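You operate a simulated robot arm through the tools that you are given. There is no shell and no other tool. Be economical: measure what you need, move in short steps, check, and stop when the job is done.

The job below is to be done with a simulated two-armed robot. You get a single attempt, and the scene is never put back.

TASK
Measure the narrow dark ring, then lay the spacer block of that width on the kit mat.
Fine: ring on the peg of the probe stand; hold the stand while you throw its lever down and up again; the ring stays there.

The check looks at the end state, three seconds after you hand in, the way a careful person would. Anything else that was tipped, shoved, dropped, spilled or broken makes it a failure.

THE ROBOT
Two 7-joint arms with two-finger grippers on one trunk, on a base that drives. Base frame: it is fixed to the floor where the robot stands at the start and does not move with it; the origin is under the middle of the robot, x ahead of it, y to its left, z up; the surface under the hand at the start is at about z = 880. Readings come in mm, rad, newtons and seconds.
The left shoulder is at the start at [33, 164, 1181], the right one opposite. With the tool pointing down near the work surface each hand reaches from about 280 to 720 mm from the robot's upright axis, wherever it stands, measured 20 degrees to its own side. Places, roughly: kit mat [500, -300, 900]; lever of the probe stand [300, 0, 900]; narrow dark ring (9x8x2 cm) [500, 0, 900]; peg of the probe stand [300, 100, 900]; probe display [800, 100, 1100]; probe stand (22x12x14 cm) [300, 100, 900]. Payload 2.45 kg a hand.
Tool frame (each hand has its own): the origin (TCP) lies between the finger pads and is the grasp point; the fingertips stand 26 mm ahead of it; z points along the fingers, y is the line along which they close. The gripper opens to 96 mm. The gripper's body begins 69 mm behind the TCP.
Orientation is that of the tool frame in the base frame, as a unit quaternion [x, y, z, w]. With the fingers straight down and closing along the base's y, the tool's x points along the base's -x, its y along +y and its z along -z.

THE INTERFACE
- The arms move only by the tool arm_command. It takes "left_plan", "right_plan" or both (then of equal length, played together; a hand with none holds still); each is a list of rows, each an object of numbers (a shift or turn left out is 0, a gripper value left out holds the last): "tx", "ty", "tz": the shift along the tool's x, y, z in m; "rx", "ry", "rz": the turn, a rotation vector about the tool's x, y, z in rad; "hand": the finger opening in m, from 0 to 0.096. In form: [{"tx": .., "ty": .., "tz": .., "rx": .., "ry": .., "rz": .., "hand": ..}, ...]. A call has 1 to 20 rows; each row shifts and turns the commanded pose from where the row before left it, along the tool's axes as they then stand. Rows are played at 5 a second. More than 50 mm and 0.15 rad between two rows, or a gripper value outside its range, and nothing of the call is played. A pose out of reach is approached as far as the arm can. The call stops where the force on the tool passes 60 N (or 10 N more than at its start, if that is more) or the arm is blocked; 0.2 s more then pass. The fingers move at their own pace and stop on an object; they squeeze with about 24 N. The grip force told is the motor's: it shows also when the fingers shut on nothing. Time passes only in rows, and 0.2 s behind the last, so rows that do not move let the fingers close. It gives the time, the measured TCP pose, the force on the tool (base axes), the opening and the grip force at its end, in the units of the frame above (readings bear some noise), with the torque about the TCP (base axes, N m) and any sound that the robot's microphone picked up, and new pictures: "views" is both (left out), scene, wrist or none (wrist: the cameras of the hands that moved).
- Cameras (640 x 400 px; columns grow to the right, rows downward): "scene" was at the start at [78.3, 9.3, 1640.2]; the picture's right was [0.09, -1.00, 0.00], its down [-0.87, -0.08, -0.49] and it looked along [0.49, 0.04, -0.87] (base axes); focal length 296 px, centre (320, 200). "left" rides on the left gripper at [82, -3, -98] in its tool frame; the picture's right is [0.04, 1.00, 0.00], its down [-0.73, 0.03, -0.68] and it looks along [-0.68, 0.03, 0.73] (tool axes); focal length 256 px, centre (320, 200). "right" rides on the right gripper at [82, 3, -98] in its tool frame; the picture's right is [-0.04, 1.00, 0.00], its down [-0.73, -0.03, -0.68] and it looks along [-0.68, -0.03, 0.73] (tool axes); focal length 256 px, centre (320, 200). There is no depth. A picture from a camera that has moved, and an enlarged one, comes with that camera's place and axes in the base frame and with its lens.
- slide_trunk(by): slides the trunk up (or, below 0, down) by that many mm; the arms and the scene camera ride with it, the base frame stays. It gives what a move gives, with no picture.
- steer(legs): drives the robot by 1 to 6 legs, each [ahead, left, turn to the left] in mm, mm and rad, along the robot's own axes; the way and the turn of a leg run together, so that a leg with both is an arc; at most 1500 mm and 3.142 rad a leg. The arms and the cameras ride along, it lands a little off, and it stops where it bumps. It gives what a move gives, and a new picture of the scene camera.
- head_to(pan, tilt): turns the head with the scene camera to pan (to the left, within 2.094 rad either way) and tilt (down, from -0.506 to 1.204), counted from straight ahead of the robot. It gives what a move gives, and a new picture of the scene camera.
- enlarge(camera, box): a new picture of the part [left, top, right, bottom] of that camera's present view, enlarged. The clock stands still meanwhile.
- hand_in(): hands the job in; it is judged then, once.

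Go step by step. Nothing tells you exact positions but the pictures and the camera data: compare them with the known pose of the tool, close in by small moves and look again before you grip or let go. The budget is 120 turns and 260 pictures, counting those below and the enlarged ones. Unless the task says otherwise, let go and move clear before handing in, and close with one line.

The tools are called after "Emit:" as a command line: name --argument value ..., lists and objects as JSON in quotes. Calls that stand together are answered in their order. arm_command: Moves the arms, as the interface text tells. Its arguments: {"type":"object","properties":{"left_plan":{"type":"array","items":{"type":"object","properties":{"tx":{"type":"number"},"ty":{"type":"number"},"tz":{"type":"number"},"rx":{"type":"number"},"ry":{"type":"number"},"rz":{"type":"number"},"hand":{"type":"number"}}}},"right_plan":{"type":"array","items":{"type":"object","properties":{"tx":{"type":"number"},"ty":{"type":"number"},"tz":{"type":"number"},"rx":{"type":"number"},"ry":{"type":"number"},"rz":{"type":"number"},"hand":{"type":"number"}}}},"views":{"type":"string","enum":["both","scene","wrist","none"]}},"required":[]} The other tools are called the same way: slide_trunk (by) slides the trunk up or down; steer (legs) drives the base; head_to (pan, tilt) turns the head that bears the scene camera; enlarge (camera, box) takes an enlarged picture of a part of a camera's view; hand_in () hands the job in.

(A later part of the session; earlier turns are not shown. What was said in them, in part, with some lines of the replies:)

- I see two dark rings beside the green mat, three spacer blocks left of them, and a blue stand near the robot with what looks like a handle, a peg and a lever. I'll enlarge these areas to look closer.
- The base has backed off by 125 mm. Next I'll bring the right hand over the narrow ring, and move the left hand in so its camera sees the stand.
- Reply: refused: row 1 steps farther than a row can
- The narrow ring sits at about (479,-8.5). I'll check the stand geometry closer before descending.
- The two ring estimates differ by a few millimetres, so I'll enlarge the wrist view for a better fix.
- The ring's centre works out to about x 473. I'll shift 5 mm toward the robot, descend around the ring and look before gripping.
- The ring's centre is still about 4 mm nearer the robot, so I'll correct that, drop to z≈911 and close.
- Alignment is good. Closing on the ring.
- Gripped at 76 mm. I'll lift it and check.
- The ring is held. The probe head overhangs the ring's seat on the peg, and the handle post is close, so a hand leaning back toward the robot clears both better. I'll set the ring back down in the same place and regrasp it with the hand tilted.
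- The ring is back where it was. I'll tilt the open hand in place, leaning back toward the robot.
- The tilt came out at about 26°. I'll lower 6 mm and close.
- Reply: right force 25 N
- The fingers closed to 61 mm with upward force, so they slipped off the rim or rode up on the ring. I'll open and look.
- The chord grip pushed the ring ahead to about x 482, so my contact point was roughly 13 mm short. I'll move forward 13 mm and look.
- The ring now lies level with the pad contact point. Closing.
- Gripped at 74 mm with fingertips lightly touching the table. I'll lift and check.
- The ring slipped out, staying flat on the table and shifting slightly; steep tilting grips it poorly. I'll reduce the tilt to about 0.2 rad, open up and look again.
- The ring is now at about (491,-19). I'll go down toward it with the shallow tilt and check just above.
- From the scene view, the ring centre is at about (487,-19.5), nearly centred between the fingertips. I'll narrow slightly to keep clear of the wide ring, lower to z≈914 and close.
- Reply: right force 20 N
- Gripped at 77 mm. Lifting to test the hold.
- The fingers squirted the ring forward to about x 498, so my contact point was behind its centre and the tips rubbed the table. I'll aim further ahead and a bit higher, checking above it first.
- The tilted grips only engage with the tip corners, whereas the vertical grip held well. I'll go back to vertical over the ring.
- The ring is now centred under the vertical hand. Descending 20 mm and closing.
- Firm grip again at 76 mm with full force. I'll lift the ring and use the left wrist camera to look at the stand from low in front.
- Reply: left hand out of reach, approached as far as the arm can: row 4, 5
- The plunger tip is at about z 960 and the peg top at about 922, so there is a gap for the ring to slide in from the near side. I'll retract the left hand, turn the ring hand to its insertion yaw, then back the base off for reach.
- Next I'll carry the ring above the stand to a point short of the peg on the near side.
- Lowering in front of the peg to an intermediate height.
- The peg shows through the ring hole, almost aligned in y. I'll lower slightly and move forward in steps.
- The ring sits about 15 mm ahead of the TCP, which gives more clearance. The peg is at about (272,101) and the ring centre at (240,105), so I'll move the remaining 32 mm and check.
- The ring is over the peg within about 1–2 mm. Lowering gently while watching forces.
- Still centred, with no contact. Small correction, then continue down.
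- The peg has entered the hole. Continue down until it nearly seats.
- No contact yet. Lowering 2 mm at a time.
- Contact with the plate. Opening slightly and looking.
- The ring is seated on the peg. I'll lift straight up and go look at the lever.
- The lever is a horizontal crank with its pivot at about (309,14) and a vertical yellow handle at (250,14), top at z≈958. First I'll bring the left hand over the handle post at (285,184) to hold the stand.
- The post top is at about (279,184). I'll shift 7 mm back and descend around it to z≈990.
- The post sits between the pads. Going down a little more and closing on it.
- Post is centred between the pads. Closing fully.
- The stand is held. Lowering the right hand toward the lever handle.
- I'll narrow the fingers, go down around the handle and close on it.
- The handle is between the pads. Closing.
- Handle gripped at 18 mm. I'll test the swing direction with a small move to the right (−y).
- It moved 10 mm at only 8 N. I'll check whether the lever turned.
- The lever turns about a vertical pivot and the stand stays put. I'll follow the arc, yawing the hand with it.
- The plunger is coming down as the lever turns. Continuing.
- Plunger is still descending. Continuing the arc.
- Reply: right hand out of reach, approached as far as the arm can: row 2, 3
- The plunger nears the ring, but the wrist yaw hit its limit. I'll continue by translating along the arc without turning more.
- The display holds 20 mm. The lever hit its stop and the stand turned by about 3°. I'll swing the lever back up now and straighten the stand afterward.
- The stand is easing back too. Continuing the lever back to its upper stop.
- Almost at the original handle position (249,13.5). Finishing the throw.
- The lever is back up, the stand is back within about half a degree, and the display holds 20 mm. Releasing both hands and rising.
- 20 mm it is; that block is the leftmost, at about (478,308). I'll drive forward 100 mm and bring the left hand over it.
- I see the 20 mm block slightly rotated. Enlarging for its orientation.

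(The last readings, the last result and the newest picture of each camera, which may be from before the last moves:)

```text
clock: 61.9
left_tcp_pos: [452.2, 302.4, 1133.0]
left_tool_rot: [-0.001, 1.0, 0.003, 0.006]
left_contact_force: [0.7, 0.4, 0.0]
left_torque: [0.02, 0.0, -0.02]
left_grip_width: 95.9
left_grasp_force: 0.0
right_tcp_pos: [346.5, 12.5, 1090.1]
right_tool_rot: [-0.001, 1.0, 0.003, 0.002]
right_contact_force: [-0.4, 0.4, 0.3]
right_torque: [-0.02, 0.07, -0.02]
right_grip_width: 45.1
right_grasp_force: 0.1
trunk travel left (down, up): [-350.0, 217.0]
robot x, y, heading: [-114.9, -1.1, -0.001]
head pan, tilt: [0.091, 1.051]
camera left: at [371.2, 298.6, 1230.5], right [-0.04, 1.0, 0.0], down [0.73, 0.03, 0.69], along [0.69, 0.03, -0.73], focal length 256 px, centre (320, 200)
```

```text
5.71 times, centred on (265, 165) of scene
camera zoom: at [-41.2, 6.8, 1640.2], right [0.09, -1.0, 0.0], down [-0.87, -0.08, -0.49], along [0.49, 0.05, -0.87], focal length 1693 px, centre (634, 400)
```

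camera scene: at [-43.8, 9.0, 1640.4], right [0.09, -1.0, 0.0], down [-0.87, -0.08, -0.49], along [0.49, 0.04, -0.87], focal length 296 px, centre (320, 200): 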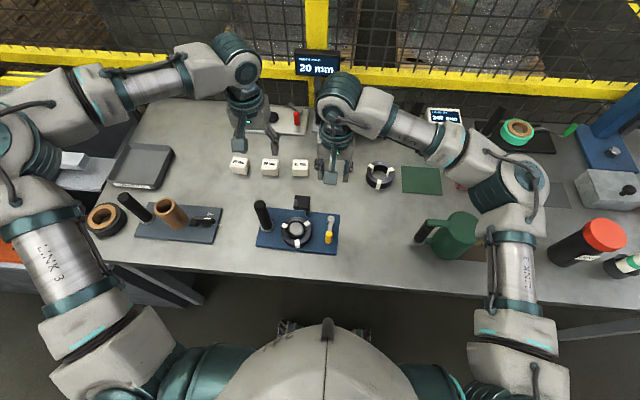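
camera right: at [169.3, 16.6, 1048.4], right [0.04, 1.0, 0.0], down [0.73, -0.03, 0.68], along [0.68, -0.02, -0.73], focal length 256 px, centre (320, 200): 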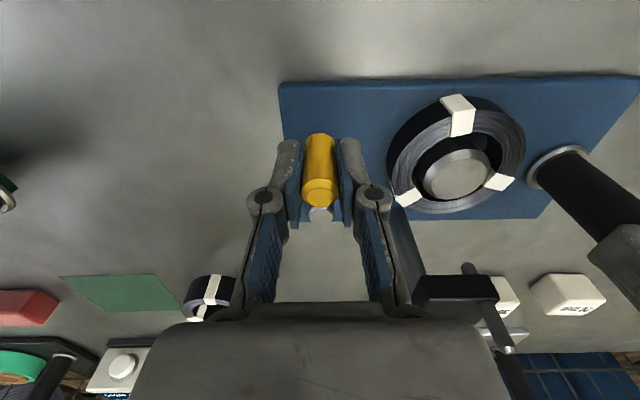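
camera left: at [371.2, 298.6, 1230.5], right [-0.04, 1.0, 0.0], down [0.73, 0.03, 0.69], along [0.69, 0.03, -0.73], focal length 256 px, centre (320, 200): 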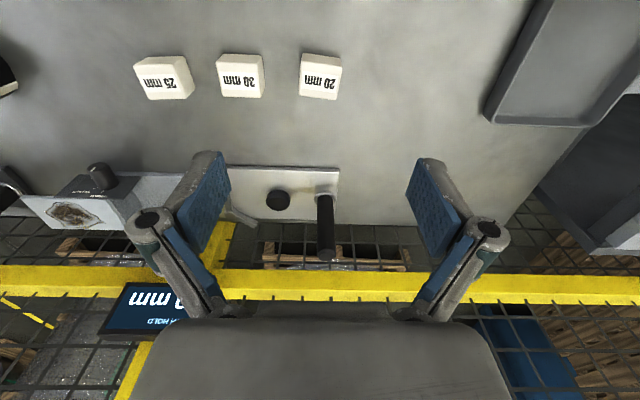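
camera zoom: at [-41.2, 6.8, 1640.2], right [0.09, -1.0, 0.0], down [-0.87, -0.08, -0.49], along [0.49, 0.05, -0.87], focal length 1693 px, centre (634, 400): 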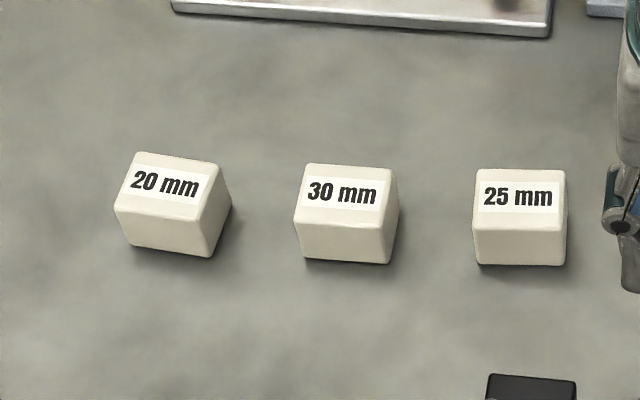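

The block is a cube of about 44 mm, yawed by about 5°, at about (474,302). Descending above it with that yaw.

Emit:
arm_command --left_plan '[{"tx": -0.011, "tz": 0.045, "rz": 0.045}, {"tx": -0.011, "tz": 0.045, "rz": 0.045}, {"tz": 0.045}, {"tz": 0.02}, {}]' --views "wrist"

Emit:
enlarge --camera "scene" --box '[200, 110, 310, 180]'

```text
clock: 63.1
left_tcp_pos: [476.5, 305.4, 977.5]
left_tool_rot: [0.045, 0.999, 0.001, 0.006]
left_contact_force: [-0.2, -0.3, 0.4]
left_torque: [-0.01, 0.04, -0.03]
left_grip_width: 96.0
left_grasp_force: 0.0
right_tcp_pos: [345.8, 13.9, 1090.3]
right_tool_rot: [-0.002, 1.0, 0.003, 0.002]
right_contact_force: [-0.1, 0.1, -0.4]
right_torque: [-0.01, -0.01, -0.03]
right_grip_width: 44.9
right_grasp_force: 0.1
trunk travel left (down, up): [-350.0, 217.0]
robot x, y, heading: [-119.3, -1.0, 0.004]
head pan, tilt: [0.091, 1.051]
camera left: at [395.7, 307.2, 1074.6], right [0.05, 1.0, 0.0], down [0.72, -0.04, 0.69], along [0.69, -0.03, -0.73], focal length 256 px, centre (320, 200)
```

left: 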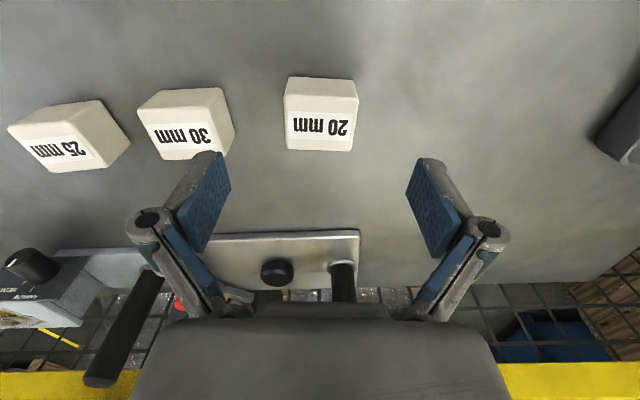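

```text
5.71 times, centred on (255, 145) of scene
camera zoom: at [-40.6, 9.2, 1640.2], right [0.09, -1.0, 0.0], down [-0.87, -0.08, -0.49], along [0.49, 0.04, -0.87], focal length 1693 px, centre (691, 514)
```

zoom: 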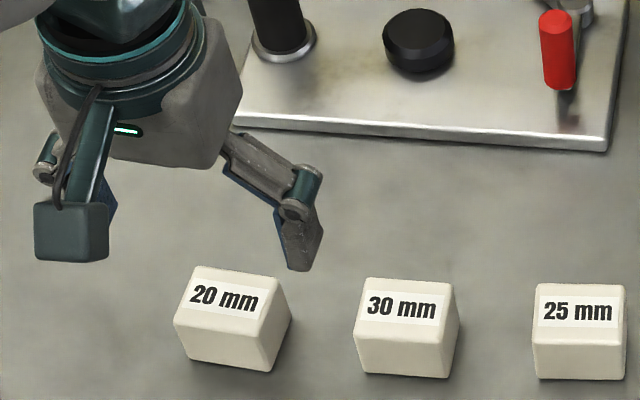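

Well aligned. Narrowing to 80 mm to stay clear of the 30 mm block, then descending to z≈920.

Emit:
arm_command --left_plan '[{"tx": 0.002, "hand": 0.08}, {"tz": 0.025}, {"tz": 0.02}, {"tz": 0.012}, {}]' --views "wrist"

Emit:
enlarge --camera "scene" --box '[200, 110, 310, 180]'

```text
clock: 64.3
left_tcp_pos: [469.6, 308.1, 923.9]
left_tool_rot: [0.045, 0.999, 0.002, 0.007]
left_contact_force: [-0.3, -0.2, 0.2]
left_torque: [-0.01, 0.01, 0.01]
left_grip_width: 80.2
left_grasp_force: 0.0
left hand out of reach, approached as far as the arm can: row 3, 4
right_tcp_pos: [347.2, 13.7, 1089.4]
right_tool_rot: [-0.002, 1.0, 0.003, 0.002]
right_contact_force: [-0.4, 0.2, 0.1]
right_torque: [-0.04, 0.01, 0.0]
right_grip_width: 45.0
right_grasp_force: 0.1
trunk travel left (down, up): [-350.0, 217.0]
robot x, y, heading: [-119.3, 3.6, -0.002]
head pan, tilt: [0.091, 1.051]
camera left: at [386.5, 311.1, 1021.8], right [0.05, 1.0, 0.0], down [0.72, -0.04, 0.69], along [0.69, -0.03, -0.72], focal length 256 px, centre (320, 200)
```

left: 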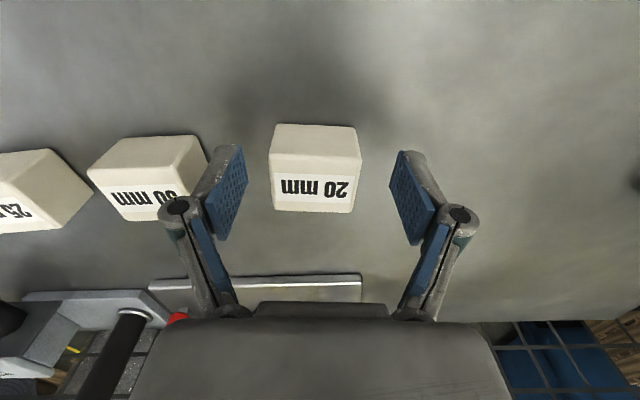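

```text
5.71 times, centred on (255, 145) of scene
camera zoom: at [-40.1, 9.7, 1640.1], right [0.09, -1.0, 0.0], down [-0.87, -0.08, -0.49], along [0.49, 0.04, -0.87], focal length 1693 px, centre (691, 514)
```

zoom: 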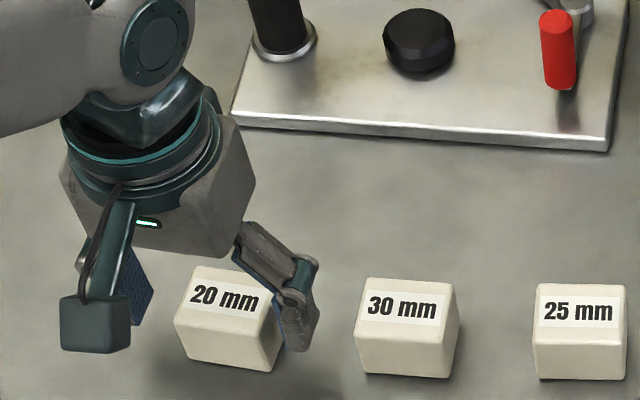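

The arm is at its reach limit but the block is well between the pads. Gripping here.

Emit:
arm_command --left_plan '[{"ty": -0.003, "hand": 0.068}, {"hand": 0.055}, {"hand": 0.04}, {"hand": 0.034}, {}, {}]' --views "wrist"

```text
clock: 65.7
left_tcp_pos: [467.5, 304.3, 925.2]
left_tool_rot: [0.045, 0.999, 0.001, 0.007]
left_contact_force: [-0.1, 0.0, 1.3]
left_torque: [0.02, 0.0, -0.01]
left_grip_width: 47.5
left_grasp_force: 23.8
right_tcp_pos: [346.4, 12.8, 1090.1]
right_tool_rot: [-0.002, 1.0, 0.002, 0.003]
right_contact_force: [0.0, 0.1, -0.4]
right_torque: [-0.03, -0.02, 0.0]
right_grip_width: 44.7
right_grasp_force: 0.0
trunk travel left (down, up): [-350.0, 217.0]
robot x, y, heading: [-121.1, 1.8, -0.001]
head pan, tilt: [0.091, 1.051]
camera left: at [385.3, 308.2, 1022.5], right [0.05, 1.0, 0.0], down [0.72, -0.04, 0.69], along [0.69, -0.03, -0.72], focal length 256 px, centre (320, 200)
```

left: 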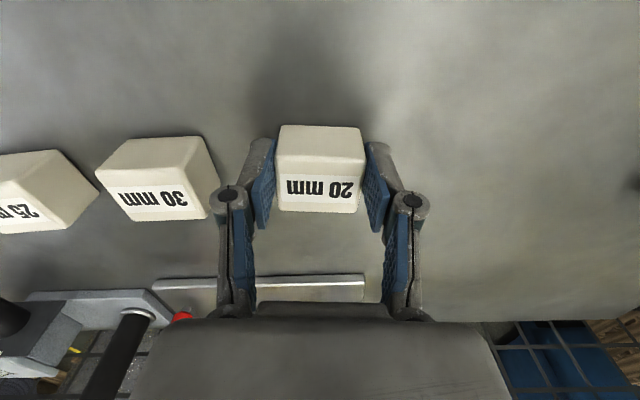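

Firm grip. Lifting the block and raising both hands before turning the base right.

Emit:
arm_command --left_plan '[{"tz": -0.02}, {"tz": -0.045, "tx": 0.01}, {"tz": -0.045, "tx": 0.01}, {"tz": -0.045, "tx": 0.01}, {"tz": -0.045, "tx": 0.01}, {}]' --right_plan '[{"tz": -0.03}, {"tz": -0.045}, {"tz": -0.045}, {"tz": -0.01}, {}, {}]' --views "wrist"

```text
clock: 67.1
left_tcp_pos: [424.3, 308.3, 1122.3]
left_tool_rot: [0.045, 0.999, 0.001, 0.005]
left_contact_force: [-0.1, 0.1, 0.1]
left_torque: [-0.01, 0.03, -0.01]
left_grip_width: 47.3
left_grasp_force: 23.9
right_tcp_pos: [347.1, 13.6, 1218.2]
right_tool_rot: [-0.001, 1.0, 0.003, 0.002]
right_contact_force: [0.5, 0.4, 0.1]
right_torque: [0.02, 0.03, 0.04]
right_grip_width: 44.9
right_grasp_force: 0.0
trunk travel left (down, up): [-350.0, 217.0]
robot x, y, heading: [-117.6, 2.6, 0.004]
head pan, tilt: [0.091, 1.051]
camera right: at [266.2, 16.4, 1317.6], right [0.04, 1.0, 0.01], down [0.73, -0.03, 0.68], along [0.68, -0.02, -0.73], focal length 256 px, centre (320, 200)
camera left: at [342.2, 310.6, 1220.7], right [0.05, 1.0, 0.0], down [0.73, -0.04, 0.69], along [0.69, -0.03, -0.73], focal length 256 px, centre (320, 200)
```

right: 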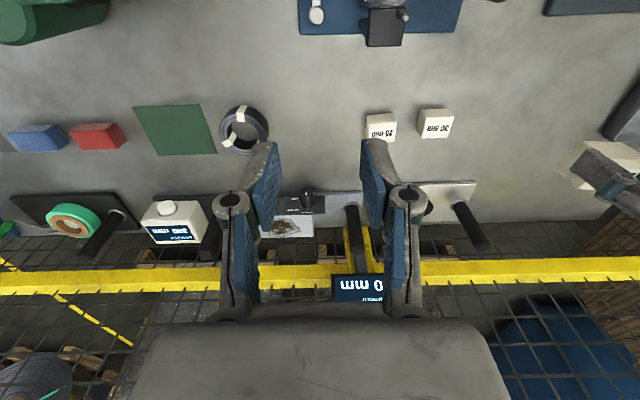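
left: 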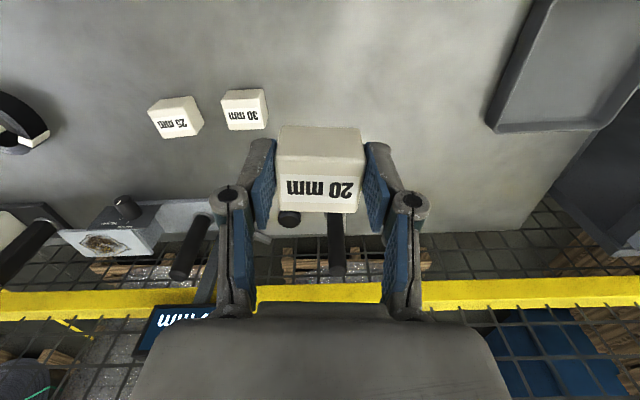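

Block secure. Turning right 0.6 rad.

Emit:
steer --legs '[[0, 0, -0.6], [60, 0, 0]]'

```text
clock: 69.8
left_tcp_pos: [546.9, -87.8, 1126.7]
left_tool_rot: [0.338, 0.941, 0.001, 0.009]
left_contact_force: [-0.1, 0.2, -0.2]
left_torque: [0.0, 0.0, 0.03]
left_grip_width: 47.1
left_grasp_force: 24.0
right_tcp_pos: [315.3, -286.6, 1221.8]
right_tool_rot: [0.294, 0.956, 0.004, 0.005]
right_contact_force: [-0.3, -1.0, 0.1]
right_torque: [0.01, -0.03, 0.01]
right_grip_width: 45.1
right_grasp_force: 0.0
trunk travel left (down, up): [-350.0, 217.0]
robot x, y, heading: [-68.4, -31.5, -0.607]
head pan, tilt: [0.091, 1.051]
camera scene: at [-10.4, -70.0, 1640.9], right [-0.49, -0.87, 0.0], down [-0.76, 0.42, -0.5], along [0.44, -0.24, -0.87], focal length 296 px, centre (320, 200)
```

scene: 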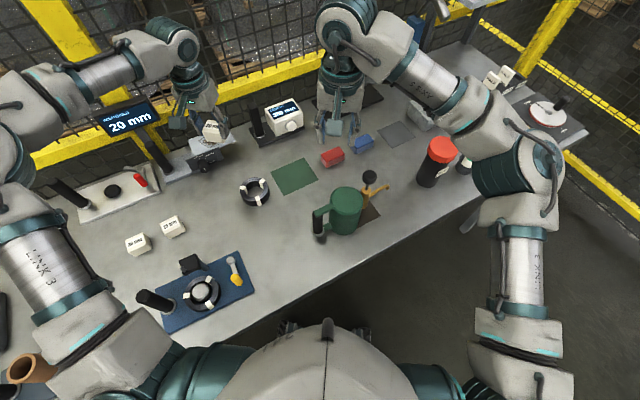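

The mat centre is at about (488,-251). I'll move the right hand aside and bring the block above the mat.

Emit:
arm_command --left_plan '[{}, {"tx": -0.012, "ty": -0.036}, {"tx": -0.012, "ty": -0.036}, {"tx": -0.012, "ty": -0.036}, {"tx": -0.012, "ty": -0.036}, {"tx": -0.004, "ty": -0.019}, {}]' --right_plan '[{"ty": -0.04}, {"ty": -0.04}, {"ty": -0.04}, {"ty": -0.02}, {}, {}, {}]' --views "both"

```text
clock: 71.3
left_tcp_pos: [471.6, -200.5, 1117.8]
left_tool_rot: [0.339, 0.941, 0.001, 0.009]
left_contact_force: [-1.1, 0.2, -0.3]
left_torque: [0.02, -0.03, -0.02]
left_grip_width: 47.4
left_grasp_force: 23.7
left hand out of reach, approached as far as the arm can: row 4, 5, 6
right_tcp_pos: [237.2, -406.9, 1219.3]
right_tool_rot: [0.296, 0.955, 0.003, 0.004]
right_contact_force: [0.0, -1.0, -0.6]
right_torque: [0.04, -0.01, -0.02]
right_grip_width: 44.9
right_grasp_force: 0.0
trunk travel left (down, up): [-350.0, 217.0]
robot x, y, heading: [-67.6, -35.4, -0.604]
head pan, tilt: [0.091, 1.051]
camera scene: at [-2.3, -76.3, 1640.1], right [-0.49, -0.87, 0.0], down [-0.76, 0.43, -0.49], along [0.43, -0.24, -0.87], focal length 296 px, centre (320, 200)
camera right: at [171.3, -358.1, 1317.7], right [0.6, 0.8, 0.01], down [0.58, -0.44, 0.68], along [0.55, -0.4, -0.73], focal length 256 px, centre (320, 200)
camera left: at [405.7, -151.4, 1216.0], right [0.61, 0.8, 0.01], down [0.57, -0.44, 0.69], along [0.55, -0.42, -0.72], focal length 256 px, centre (320, 200)
```

scene: 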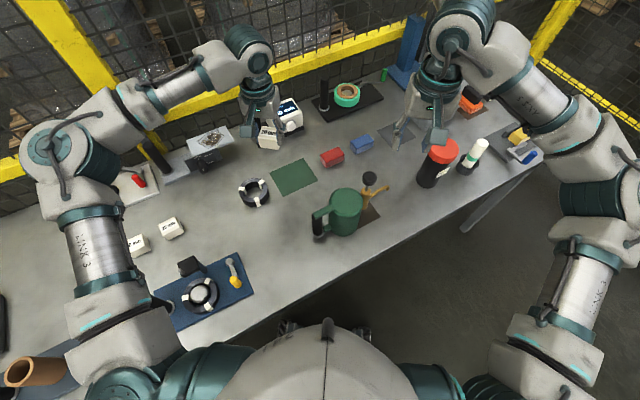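
right: 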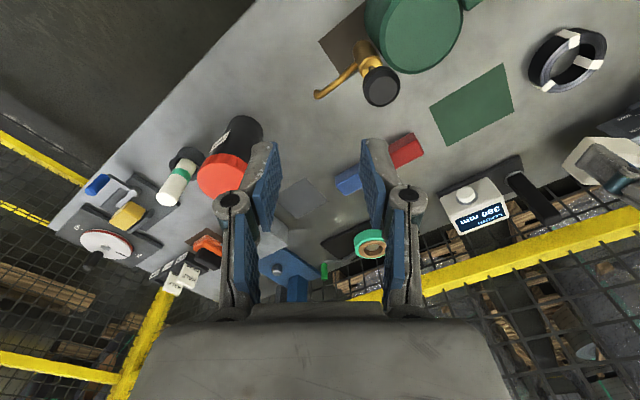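
left: 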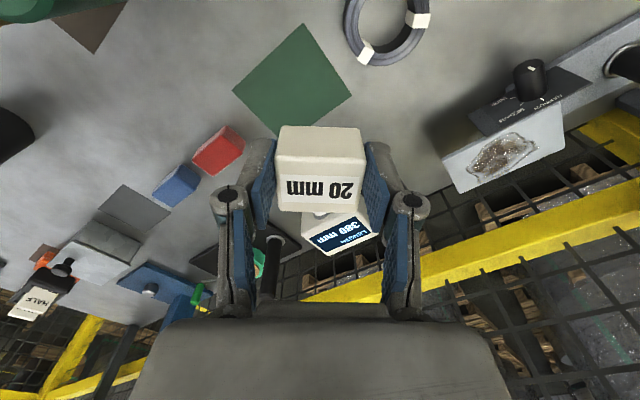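

The arm is at its limit, so I'll drive the base the remaining (12,-47) mm instead.

Emit:
steer --legs '[[37, -32, 0]]'

Emit:
enlarge --camera "left" --box '[200, 0, 440, 150]'

```text
clock: 72.3
left_tcp_pos: [484.8, -236.2, 1121.7]
left_tool_rot: [0.337, 0.941, -0.004, 0.01]
left_contact_force: [1.4, 0.1, 0.0]
left_torque: [-0.03, 0.02, 0.0]
left_grip_width: 47.3
left_grasp_force: 24.3
right_tcp_pos: [249.0, -441.9, 1222.8]
right_tool_rot: [0.294, 0.956, -0.001, 0.007]
right_contact_force: [-0.5, 0.1, -0.3]
right_torque: [-0.03, -0.02, 0.01]
right_grip_width: 45.0
right_grasp_force: 0.1
trunk travel left (down, up): [-350.0, 217.0]
robot x, y, heading: [-58.5, -78.1, -0.6]
head pan, tilt: [0.091, 1.051]
camera scene: at [1.0, -121.3, 1640.7], right [-0.49, -0.87, 0.0], down [-0.76, 0.43, -0.5], along [0.44, -0.24, -0.87], focal length 296 px, centre (320, 200)
```

scene: 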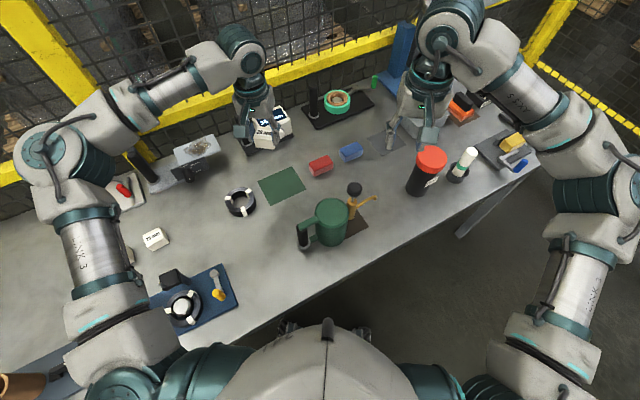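

```text
2.67 times, centred on (320, 75) of left
camera zoom: at [419.1, -187.3, 1217.7], right [0.6, 0.8, 0.0], down [0.57, -0.43, 0.69], along [0.55, -0.42, -0.72], focal length 683 px, centre (320, 533)
```

zoom: 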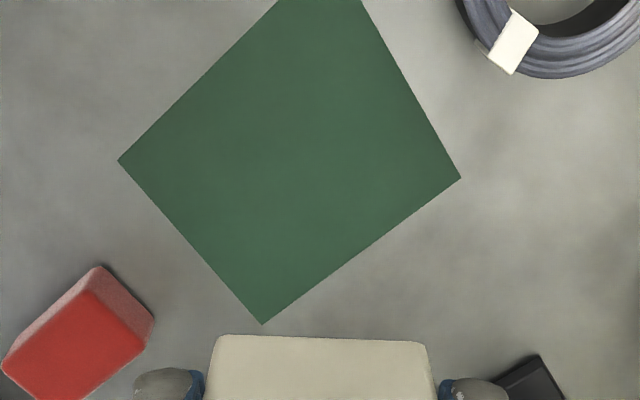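

Nearly above the mat; it needs about 13 mm more toward −y. Lowering partway with that correction.

Emit:
arm_command --left_plan '[{"tz": 0.04}, {"tz": 0.04, "ty": -0.005}, {"tz": 0.04, "ty": -0.006, "tx": -0.003}, {"tx": -0.004}, {}]' --views "both"

```text
clock: 73.5
left_tcp_pos: [495.5, -226.5, 999.4]
left_tool_rot: [0.337, 0.942, -0.011, 0.008]
left_contact_force: [0.5, 0.8, 0.2]
left_torque: [-0.05, 0.04, -0.03]
left_grip_width: 47.1
left_grasp_force: 24.0
left hand out of reach, approached as far as the arm can: row 3, 4
right_tcp_pos: [263.1, -424.4, 1223.8]
right_tool_rot: [0.293, 0.956, -0.009, 0.004]
right_contact_force: [-0.2, 0.5, -0.9]
right_torque: [-0.07, 0.01, 0.0]
right_grip_width: 45.2
right_grasp_force: 0.1
trunk travel left (down, up): [-350.0, 217.0]
robot x, y, heading: [-54.4, -78.6, -0.607]
head pan, tilt: [0.091, 1.051]
camera scene: at [26.7, -95.6, 1639.9], right [-0.49, -0.87, 0.02], down [-0.76, 0.42, -0.49], along [0.42, -0.25, -0.87], focal length 296 px, centre (320, 200)
camera left: at [430.1, -175.4, 1096.4], right [0.6, 0.8, -0.02], down [0.58, -0.42, 0.69], along [0.55, -0.43, -0.72], focal length 256 px, centre (320, 200)
```

scene: 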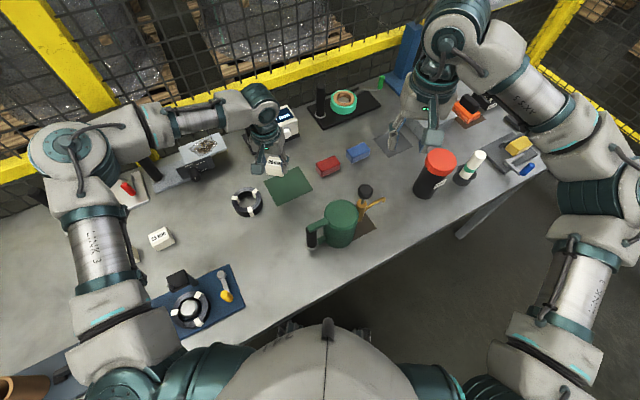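
left: 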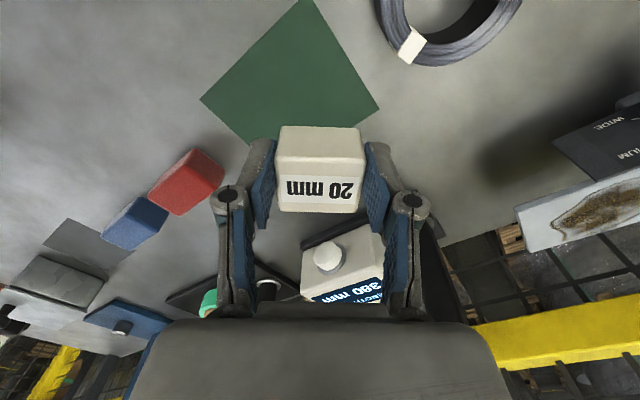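

The readings hint the robot is leaning slightly. I'll let it settle and read again.

Emit:
arm_command --left_plan '[{}, {}, {}]' --views "scene"

```text
clock: 74.3
left_tcp_pos: [496.7, -224.5, 1000.0]
left_tool_rot: [0.338, 0.941, -0.012, 0.008]
left_contact_force: [0.3, -0.2, -0.5]
left_torque: [0.01, 0.0, 0.01]
left_grip_width: 47.1
left_grasp_force: 23.9
right_tcp_pos: [265.2, -423.6, 1223.7]
right_tool_rot: [0.293, 0.956, -0.009, 0.004]
right_contact_force: [-0.5, -0.4, -0.8]
right_torque: [-0.01, -0.03, 0.0]
right_grip_width: 45.0
right_grasp_force: 0.0
trunk travel left (down, up): [-350.0, 217.0]
robot x, y, heading: [-58.3, -76.3, -0.604]
head pan, tilt: [0.091, 1.051]
camera scene: at [25.4, -99.3, 1639.9], right [-0.49, -0.87, 0.01], down [-0.76, 0.42, -0.49], along [0.42, -0.25, -0.87], focal length 296 px, centre (320, 200)
```

scene: 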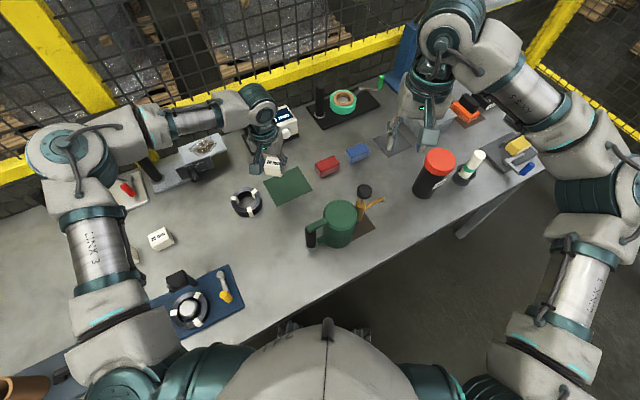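

The lean persists, so part of the left arm may be resting on something such as the display or fence. I'm undoing the lowering right away.

Emit:
arm_command --left_plan '[{"tz": -0.04}, {"tz": -0.04}, {"tz": -0.04}, {}]' --views "scene"

Emit:
head_to --pan 0.6 --tilt 0.75

```text
clock: 75.3
left_tcp_pos: [495.5, -223.9, 1118.7]
left_tool_rot: [0.337, 0.941, -0.012, 0.007]
left_contact_force: [0.1, 0.0, -1.1]
left_torque: [-0.07, 0.09, -0.01]
left_grip_width: 47.2
left_grasp_force: 24.1
right_tcp_pos: [263.5, -424.6, 1225.4]
right_tool_rot: [0.294, 0.956, -0.009, 0.003]
right_contact_force: [-0.8, 0.8, 0.2]
right_torque: [-0.1, 0.0, 0.04]
right_grip_width: 45.1
right_grasp_force: 0.0
trunk travel left (down, up): [-350.0, 217.0]
robot x, y, heading: [-60.1, -76.6, -0.601]
head pan, tilt: [0.091, 1.051]
camera scene: at [26.1, -98.1, 1639.8], right [-0.49, -0.87, 0.01], down [-0.76, 0.42, -0.49], along [0.42, -0.25, -0.87], focal length 296 px, centre (320, 200)
```

scene: 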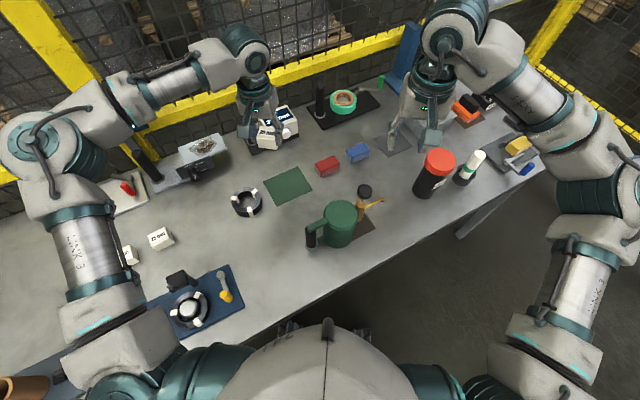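

```text
clock: 76.2
left_tcp_pos: [493.6, -226.0, 1118.8]
left_tool_rot: [0.337, 0.941, -0.01, 0.008]
left_contact_force: [0.5, 0.3, -0.8]
left_torque: [-0.03, 0.06, -0.02]
left_grip_width: 47.3
left_grasp_force: 24.1
right_tcp_pos: [262.8, -427.3, 1223.1]
right_tool_rot: [0.293, 0.956, -0.007, 0.004]
right_contact_force: [-0.4, 0.7, 0.3]
right_torque: [-0.04, 0.01, 0.01]
right_grip_width: 45.0
right_grasp_force: 0.0
trunk travel left (down, up): [-350.0, 217.0]
robot x, y, heading: [-55.2, -78.6, -0.603]
head pan, tilt: [0.6, 0.75]
camera scene: at [50.0, -66.8, 1661.8], right [0.0, -1.0, 0.01], down [-0.69, -0.01, -0.72], along [0.72, -0.01, -0.69], focal length 296 px, centre (320, 200)
```

scene: 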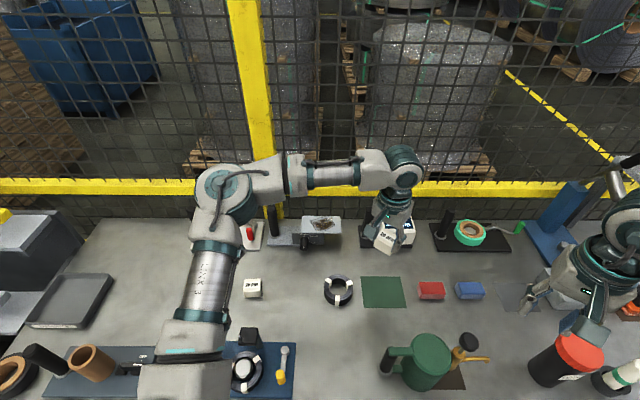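

Nothing on the table looks disturbed, and the lean persists, so the base may be pressing on the table. I'll back off a bit and check.

Emit:
steer --legs '[[-60, 0, 0]]'

```text
clock: 77.2
left_tcp_pos: [444.5, -202.1, 1115.8]
left_tool_rot: [0.338, 0.941, -0.008, 0.006]
left_contact_force: [0.5, 0.6, -0.6]
left_torque: [-0.01, 0.04, -0.02]
left_grip_width: 47.1
left_grasp_force: 23.8
right_tcp_pos: [214.1, -402.3, 1220.5]
right_tool_rot: [0.294, 0.956, -0.004, 0.003]
right_contact_force: [-0.4, -0.2, -0.3]
right_torque: [-0.03, 0.01, 0.04]
right_grip_width: 44.7
right_grasp_force: 0.0
trunk travel left (down, up): [-350.0, 217.0]
robot x, y, heading: [-104.9, -47.4, -0.597]
head pan, tilt: [0.6, 0.75]
camera scene: at [5.3, -42.1, 1661.3], right [0.0, -1.0, 0.0], down [-0.69, 0.0, -0.72], along [0.72, 0.0, -0.69], focal length 296 px, centre (320, 200)
```

scene: 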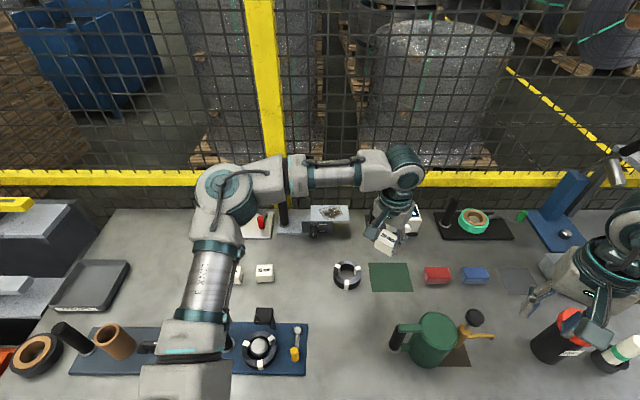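

Mat is too far inward for the left arm at this heading. Turning another 0.2 rad right gives it a comfortable angle.

Emit:
steer --legs '[[0, 0, -0.2]]'

Emit:
head_to --pan 0.3 --tilt 0.95

```text
clock: 78.3
left_tcp_pos: [381.8, -314.7, 1124.4]
left_tool_rot: [0.429, 0.903, -0.001, 0.012]
left_contact_force: [-0.5, -0.5, -0.7]
left_torque: [0.0, 0.0, -0.01]
left_grip_width: 47.2
left_grasp_force: 24.2
right_tcp_pos: [113.8, -466.3, 1223.1]
right_tool_rot: [0.388, 0.922, 0.002, 0.009]
right_contact_force: [0.1, -0.3, -0.2]
right_torque: [-0.01, -0.01, 0.01]
right_grip_width: 44.8
right_grasp_force: 0.0
trunk travel left (down, up): [-350.0, 217.0]
robot x, y, heading: [-109.3, -47.3, -0.8]
head pan, tilt: [0.6, 0.75]
camera scene: at [-22.5, -79.8, 1662.8], right [-0.2, -0.98, -0.01], down [-0.67, 0.14, -0.73], along [0.72, -0.14, -0.68], focal length 296 px, centre (320, 200)
```

scene: 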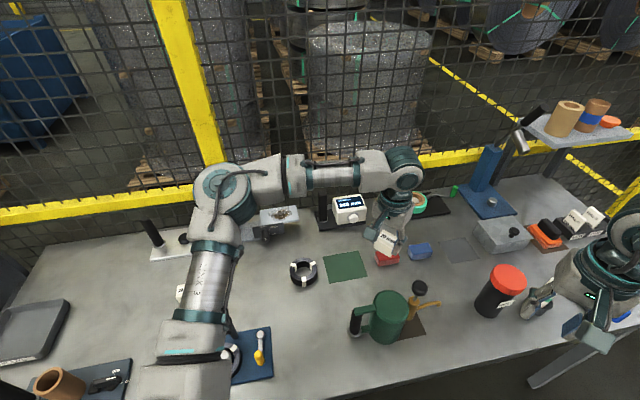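

```text
clock: 79.1
left_tcp_pos: [381.3, -307.3, 1127.4]
left_tool_rot: [0.43, 0.903, -0.005, 0.013]
left_contact_force: [-0.3, -0.9, -0.2]
left_torque: [-0.01, -0.01, -0.02]
left_grip_width: 47.1
left_grasp_force: 24.0
right_tcp_pos: [112.0, -460.4, 1226.6]
right_tool_rot: [0.389, 0.921, -0.001, 0.01]
right_contact_force: [-1.0, -0.1, 0.5]
right_torque: [0.0, -0.03, 0.0]
right_grip_width: 45.1
right_grasp_force: 0.0
trunk travel left (down, up): [-350.0, 217.0]
robot x, y, heading: [-106.6, -47.8, -0.798]
head pan, tilt: [0.3, 0.949]
camera scene: at [-35.8, -91.3, 1647.3], right [-0.48, -0.88, 0.0], down [-0.72, 0.39, -0.58], along [0.51, -0.28, -0.82], focal length 296 px, centre (320, 200)
```

scene: 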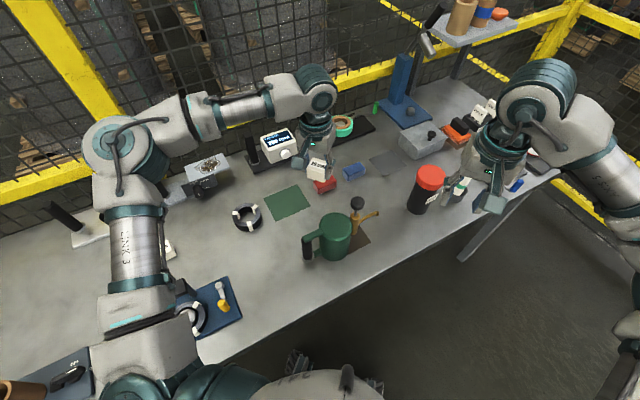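

No contact anywhere; the elbow is well away from the display. Moving the block over the mat.

Emit:
arm_command --left_plan '[{"tx": -0.005, "ty": 0.035}, {"tx": -0.005, "ty": 0.035}, {"tx": -0.005, "ty": 0.03}, {"tx": -0.004, "ty": 0.016}, {}]' --views "both"

```text
clock: 80.3
left_tcp_pos: [484.4, -251.4, 1128.1]
left_tool_rot: [0.43, 0.903, -0.005, 0.014]
left_contact_force: [0.9, 0.3, -1.1]
left_torque: [0.0, -0.01, -0.02]
left_grip_width: 47.1
left_grasp_force: 24.1
right_tcp_pos: [112.3, -462.2, 1225.7]
right_tool_rot: [0.388, 0.921, -0.001, 0.011]
right_contact_force: [0.7, -0.3, 0.4]
right_torque: [0.04, -0.01, 0.02]
right_grip_width: 45.2
right_grasp_force: 0.0
trunk travel left (down, up): [-350.0, 217.0]
robot x, y, heading: [-111.3, -44.8, -0.796]
head pan, tilt: [0.3, 0.949]
camera scene: at [-38.1, -93.7, 1647.2], right [-0.48, -0.88, 0.0], down [-0.71, 0.39, -0.58], along [0.51, -0.28, -0.82], focal length 296 px, centre (320, 200)
camera left: at [428.0, -188.9, 1224.3], right [0.75, 0.66, 0.0], down [0.47, -0.54, 0.7], along [0.46, -0.52, -0.72], focal length 256 px, centre (320, 200)
```

scene: 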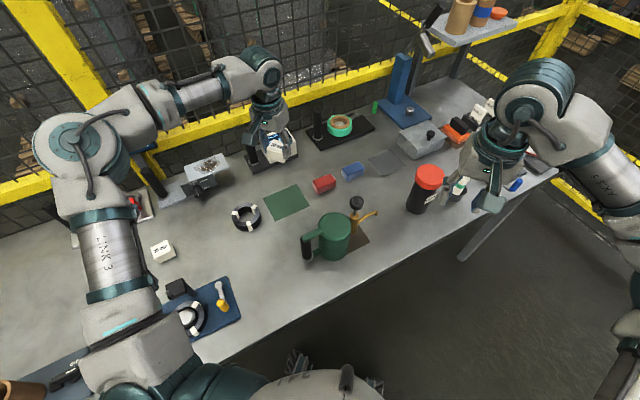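
left: 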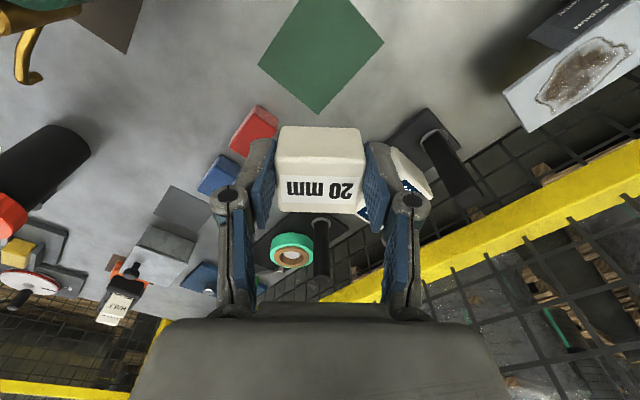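

On target. Lowering toward the mat.

Emit:
arm_command --left_plan '[{"tz": 0.04}, {"tz": 0.045}, {"tz": 0.045}, {}]' --views "both"

```text
clock: 81.3
left_tcp_pos: [485.8, -252.0, 997.9]
left_tool_rot: [0.429, 0.903, -0.004, 0.013]
left_contact_force: [0.6, 0.9, -0.9]
left_torque: [-0.01, 0.02, -0.02]
left_grip_width: 47.0
left_grasp_force: 23.6
right_tcp_pos: [112.8, -459.4, 1226.5]
right_tool_rot: [0.388, 0.922, -0.001, 0.01]
right_contact_force: [-0.2, -0.4, 0.6]
right_torque: [0.0, -0.03, -0.01]
right_grip_width: 44.7
right_grasp_force: 0.1
trunk travel left (down, up): [-350.0, 217.0]
robot x, y, heading: [-105.5, -44.7, -0.797]
head pan, tilt: [0.3, 0.949]
camera scene: at [-35.7, -91.1, 1647.3], right [-0.48, -0.88, 0.0], down [-0.72, 0.39, -0.58], along [0.51, -0.28, -0.82], focal length 296 px, centre (320, 200)
camera left: at [431.3, -190.1, 1093.5], right [0.75, 0.66, 0.0], down [0.47, -0.54, 0.7], along [0.46, -0.52, -0.71], focal length 256 px, centre (320, 200)
```

scene: 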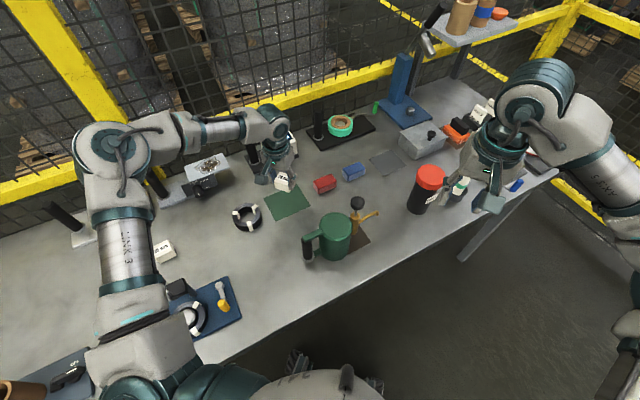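
left: 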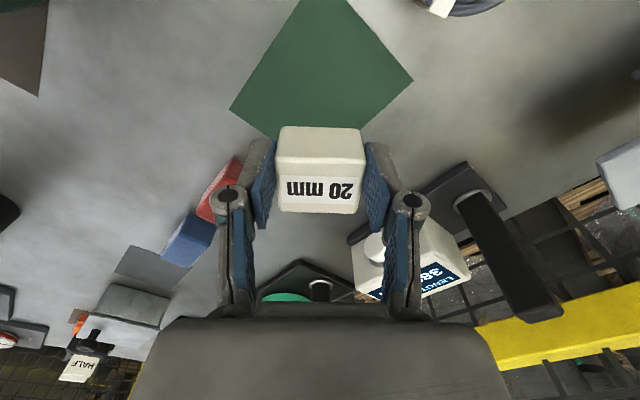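

Centred within about 5 mm; a small correction, then down near the mat.

Emit:
arm_command --left_plan '[{"tx": 0.003, "tz": 0.03}, {"tx": 0.003, "tz": 0.025}, {"tz": 0.008}, {}]' --views "both"

Emit:
enlarge --camera "scene" --box '[220, 140, 350, 230]'

```text
clock: 82.3
left_tcp_pos: [485.3, -248.6, 933.6]
left_tool_rot: [0.43, 0.903, -0.005, 0.013]
left_contact_force: [-0.3, -0.6, 0.3]
left_torque: [0.01, 0.03, 0.0]
left_grip_width: 47.2
left_grasp_force: 24.3
right_tcp_pos: [116.2, -458.7, 1226.5]
right_tool_rot: [0.388, 0.922, -0.002, 0.009]
right_contact_force: [-0.4, -0.3, -0.4]
right_torque: [-0.01, 0.01, -0.02]
right_grip_width: 45.0
right_grasp_force: 0.1
trunk travel left (down, up): [-350.0, 217.0]
robot x, y, heading: [-111.0, -44.5, -0.799]
head pan, tilt: [0.3, 0.949]
camera scene: at [-33.9, -90.3, 1647.2], right [-0.48, -0.88, 0.0], down [-0.72, 0.39, -0.58], along [0.51, -0.28, -0.82], focal length 296 px, centre (320, 200)
camera left: at [429.9, -185.8, 1030.1], right [0.75, 0.66, 0.0], down [0.47, -0.54, 0.7], along [0.46, -0.52, -0.72], focal length 256 px, centre (320, 200)
```

scene: 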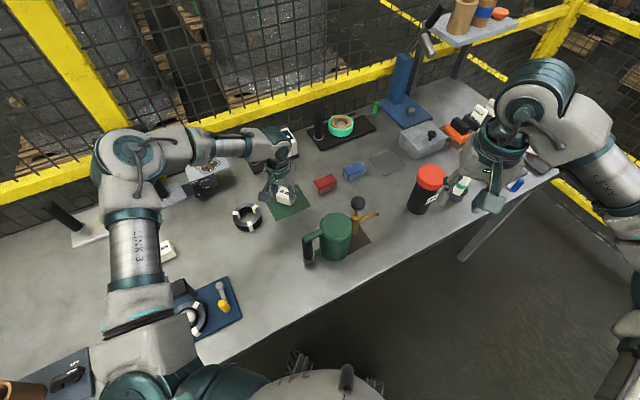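
left: 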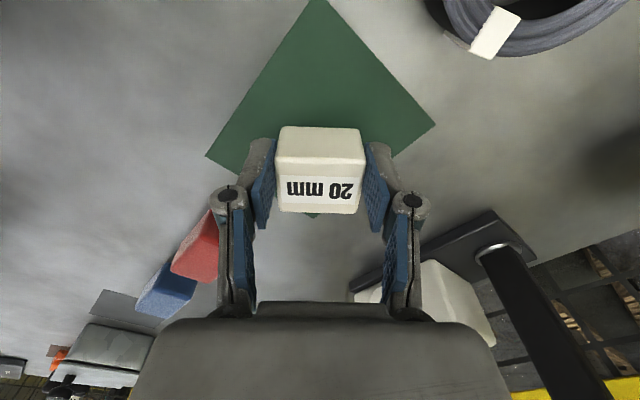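

```text
4.44 times, centred on (285, 185) of scene
camera zoom: at [-33.9, -90.3, 1647.2], right [-0.48, -0.88, 0.0], down [-0.72, 0.39, -0.58], along [0.51, -0.28, -0.82], focal length 1317 px, centre (476, 267)
```

zoom: 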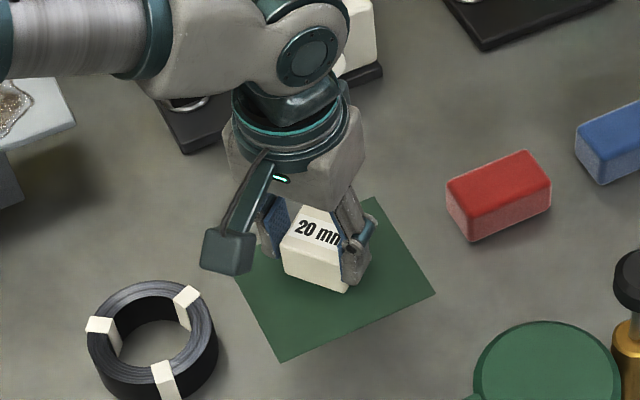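

A bit far along; shifting 8 mm toward the robot, then lowering to contact.

Emit:
arm_command --left_plan '[{"tx": 0.008}, {"tz": 0.003}, {}]' --views "none"

Emit:
arm_command --left_plan '[{"tz": 0.002}, {}]' --views "none"

```text
clock: 83.1
left_tcp_pos: [480.1, -241.8, 930.0]
left_tool_rot: [0.43, 0.903, -0.006, 0.013]
left_contact_force: [-0.3, 0.8, -0.5]
left_torque: [0.01, 0.04, 0.02]
left_grip_width: 47.0
left_grasp_force: 24.0
right_tcp_pos: [115.3, -458.6, 1226.8]
right_tool_rot: [0.388, 0.922, -0.003, 0.01]
right_contact_force: [0.3, -0.4, 0.0]
right_torque: [0.02, 0.0, -0.02]
right_grip_width: 45.0
right_grasp_force: 0.1
trunk travel left (down, up): [-350.0, 217.0]
robot x, y, heading: [-105.3, -48.9, -0.799]
head pan, tilt: [0.3, 0.949]
```

```text
clock: 83.7
left_tcp_pos: [480.7, -240.9, 928.8]
left_tool_rot: [0.43, 0.903, -0.005, 0.014]
left_contact_force: [-0.6, 0.3, -0.5]
left_torque: [0.01, 0.0, 0.0]
left_grip_width: 47.2
left_grasp_force: 24.5
right_tcp_pos: [115.2, -458.4, 1226.9]
right_tool_rot: [0.388, 0.922, -0.002, 0.009]
right_contact_force: [-0.4, 0.2, 0.0]
right_torque: [0.03, 0.01, -0.01]
right_grip_width: 45.1
right_grasp_force: 0.0
trunk travel left (down, up): [-350.0, 217.0]
robot x, y, heading: [-107.6, -45.8, -0.798]
head pan, tilt: [0.3, 0.949]
```

Emit:
arm_command --left_plan '[{"tz": 0.002}, {}]' --views "none"

Emit:
arm_command --left_plan '[{"tz": 0.0015}, {}]' --views "wrist"

Emit:
enlarge --camera "scene" --box '[220, 140, 350, 230]'

```text
clock: 84.3
left_tcp_pos: [479.3, -241.2, 927.9]
left_tool_rot: [0.43, 0.903, -0.005, 0.013]
left_contact_force: [-0.1, 0.6, -0.1]
left_torque: [0.03, 0.01, 0.0]
left_grip_width: 47.2
left_grasp_force: 24.0
right_tcp_pos: [114.4, -458.3, 1226.5]
right_tool_rot: [0.388, 0.922, -0.003, 0.01]
right_contact_force: [0.0, -0.1, -0.2]
right_torque: [-0.01, 0.01, 0.05]
right_grip_width: 45.1
right_grasp_force: 0.0
trunk travel left (down, up): [-350.0, 217.0]
robot x, y, heading: [-109.8, -44.6, -0.801]
head pan, tilt: [0.3, 0.949]
```

```text
clock: 84.9
left_tcp_pos: [479.7, -241.4, 925.0]
left_tool_rot: [0.43, 0.903, -0.005, 0.013]
left_contact_force: [0.2, -0.4, 0.3]
left_torque: [0.0, 0.04, 0.03]
left_grip_width: 47.3
left_grasp_force: 23.6
right_tcp_pos: [115.7, -457.4, 1225.6]
right_tool_rot: [0.388, 0.921, -0.003, 0.01]
right_contact_force: [-0.3, 0.6, 0.1]
right_torque: [0.0, 0.01, -0.01]
right_grip_width: 45.0
right_grasp_force: 0.1
trunk travel left (down, up): [-350.0, 217.0]
robot x, y, heading: [-107.2, -48.5, -0.797]
head pan, tilt: [0.3, 0.949]
camera left: at [424.8, -179.4, 1021.6], right [0.75, 0.66, 0.0], down [0.47, -0.54, 0.7], along [0.46, -0.52, -0.72], focal length 256 px, centre (320, 200)
```

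left: 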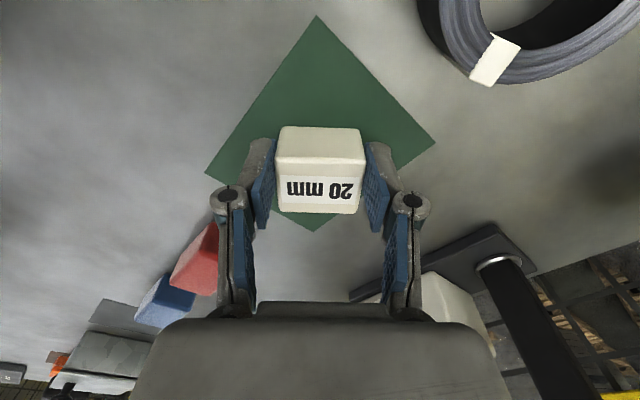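

```text
4.44 times, centred on (285, 185) of scene
camera zoom: at [-34.4, -90.2, 1647.2], right [-0.48, -0.88, 0.0], down [-0.72, 0.39, -0.58], along [0.51, -0.28, -0.82], focal length 1317 px, centre (476, 267)
```

zoom: 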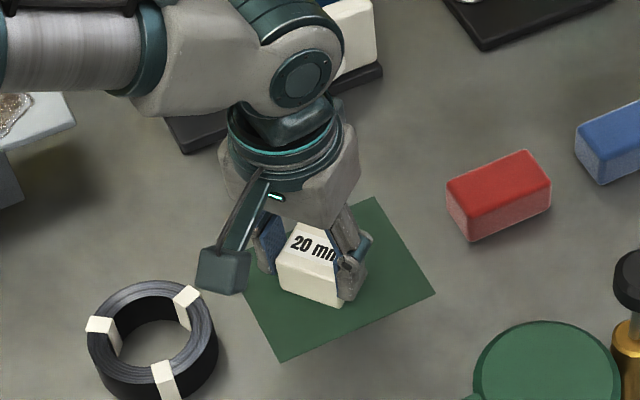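

Block is fully over the mat; a 6 mm nudge centres it better, then down to contact.

Emit:
arm_command --left_plan '[{"ty": -0.006}, {"tz": 0.0015}, {}]' --views "none"

Emit:
arm_command --left_plan '[{"tz": 0.002}, {}]' --views "none"

```text
clock: 85.7
left_tcp_pos: [476.1, -245.1, 925.2]
left_tool_rot: [0.429, 0.903, -0.005, 0.013]
left_contact_force: [3.0, 1.3, 11.5]
left_torque: [0.1, 0.02, -0.03]
left_grip_width: 47.2
left_grasp_force: 24.0
right_tcp_pos: [114.6, -458.7, 1226.6]
right_tool_rot: [0.388, 0.922, -0.002, 0.01]
right_contact_force: [0.9, -0.1, -0.3]
right_torque: [-0.01, -0.01, 0.0]
right_grip_width: 44.9
right_grasp_force: 0.0
trunk travel left (down, up): [-350.0, 217.0]
robot x, y, heading: [-105.1, -48.4, -0.797]
head pan, tilt: [0.3, 0.949]
```

```text
clock: 86.3
left_tcp_pos: [476.0, -245.0, 922.5]
left_tool_rot: [0.429, 0.903, -0.005, 0.013]
left_contact_force: [5.1, 0.6, 19.4]
left_torque: [-0.01, -0.18, 0.0]
left_grip_width: 47.4
left_grasp_force: 24.5
right_tcp_pos: [113.5, -458.5, 1227.7]
right_tool_rot: [0.388, 0.922, -0.001, 0.01]
right_contact_force: [0.2, 0.3, 0.4]
right_torque: [0.05, 0.02, -0.01]
right_grip_width: 44.9
right_grasp_force: 0.0
trunk travel left (down, up): [-350.0, 217.0]
robot x, y, heading: [-109.6, -44.7, -0.797]
head pan, tilt: [0.3, 0.949]
```

Contact made. Unloading slightly, releasing and rising.

Emit:
arm_command --left_plan '[{"tz": -0.002}, {"hand": 0.056}, {"hand": 0.07}, {}, {"tz": -0.02}, {"tz": -0.04}, {"tz": -0.045}, {"tz": -0.045}, {"tz": -0.03}]' --views "both"

Emit:
enlarge --camera "scene" --box '[150, 140, 350, 340]'

```text
clock: 88.3
left_tcp_pos: [471.9, -240.9, 1105.0]
left_tool_rot: [0.43, 0.903, -0.005, 0.014]
left_contact_force: [0.0, -0.3, 0.2]
left_torque: [0.03, -0.01, 0.03]
left_grip_width: 70.1
left_grasp_force: 0.1
right_tcp_pos: [115.4, -458.5, 1226.8]
right_tool_rot: [0.388, 0.921, -0.001, 0.01]
right_contact_force: [-0.1, 0.2, 0.4]
right_torque: [-0.02, 0.01, 0.0]
right_grip_width: 45.3
right_grasp_force: 0.1
trunk travel left (down, up): [-350.0, 217.0]
robot x, y, heading: [-106.9, -46.2, -0.794]
head pan, tilt: [0.3, 0.949]
camera scene: at [-35.6, -89.8, 1647.3], right [-0.48, -0.88, 0.0], down [-0.72, 0.39, -0.58], along [0.51, -0.28, -0.82], focal length 296 px, centre (320, 200)
camera left: at [416.5, -179.0, 1201.3], right [0.75, 0.66, 0.0], down [0.47, -0.54, 0.7], along [0.46, -0.52, -0.72], focal length 256 px, centre (320, 200)
```

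scene: 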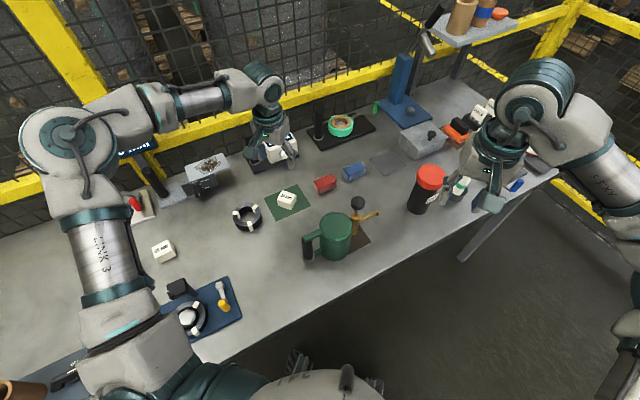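
left: 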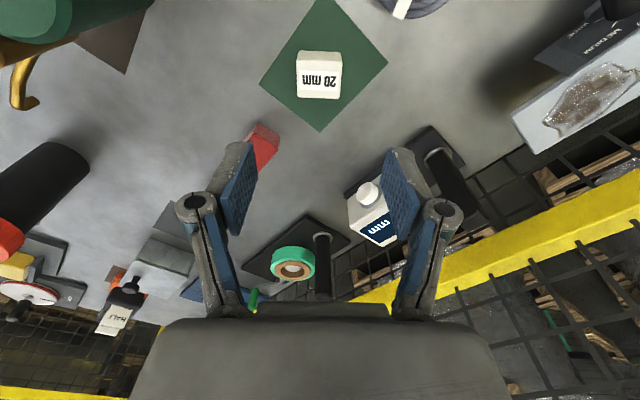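

```text
2.00 times, centred on (250, 240) of scene
camera zoom: at [-35.6, -89.8, 1647.3], right [-0.48, -0.88, 0.0], down [-0.72, 0.39, -0.58], along [0.51, -0.28, -0.82], focal length 593 px, centre (460, 120)
```

zoom: 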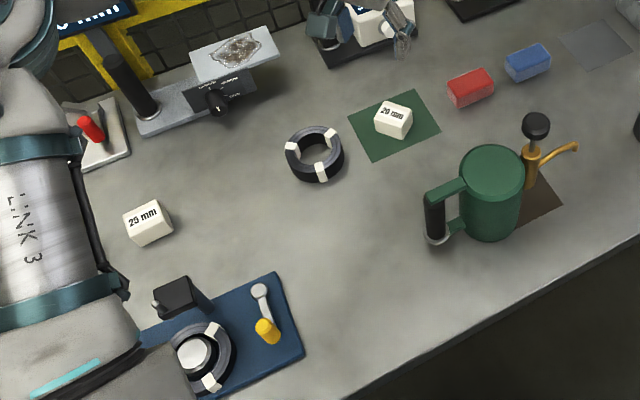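

The 20 mm block sits centred on the mat, the ring is still on the peg with the lever up, and both hands are clear and empty. Handing in.

Emit:
hand_in

```text
The job is handed in.
```

The narrow dark ring measured 20 mm on the probe stand. The 20 mm spacer block is lying on the kit mat, and the ring is still on the peg with the lever back up. While I worked the lever the stand turned about 3° on its post; I brought it back to within about half a degree.
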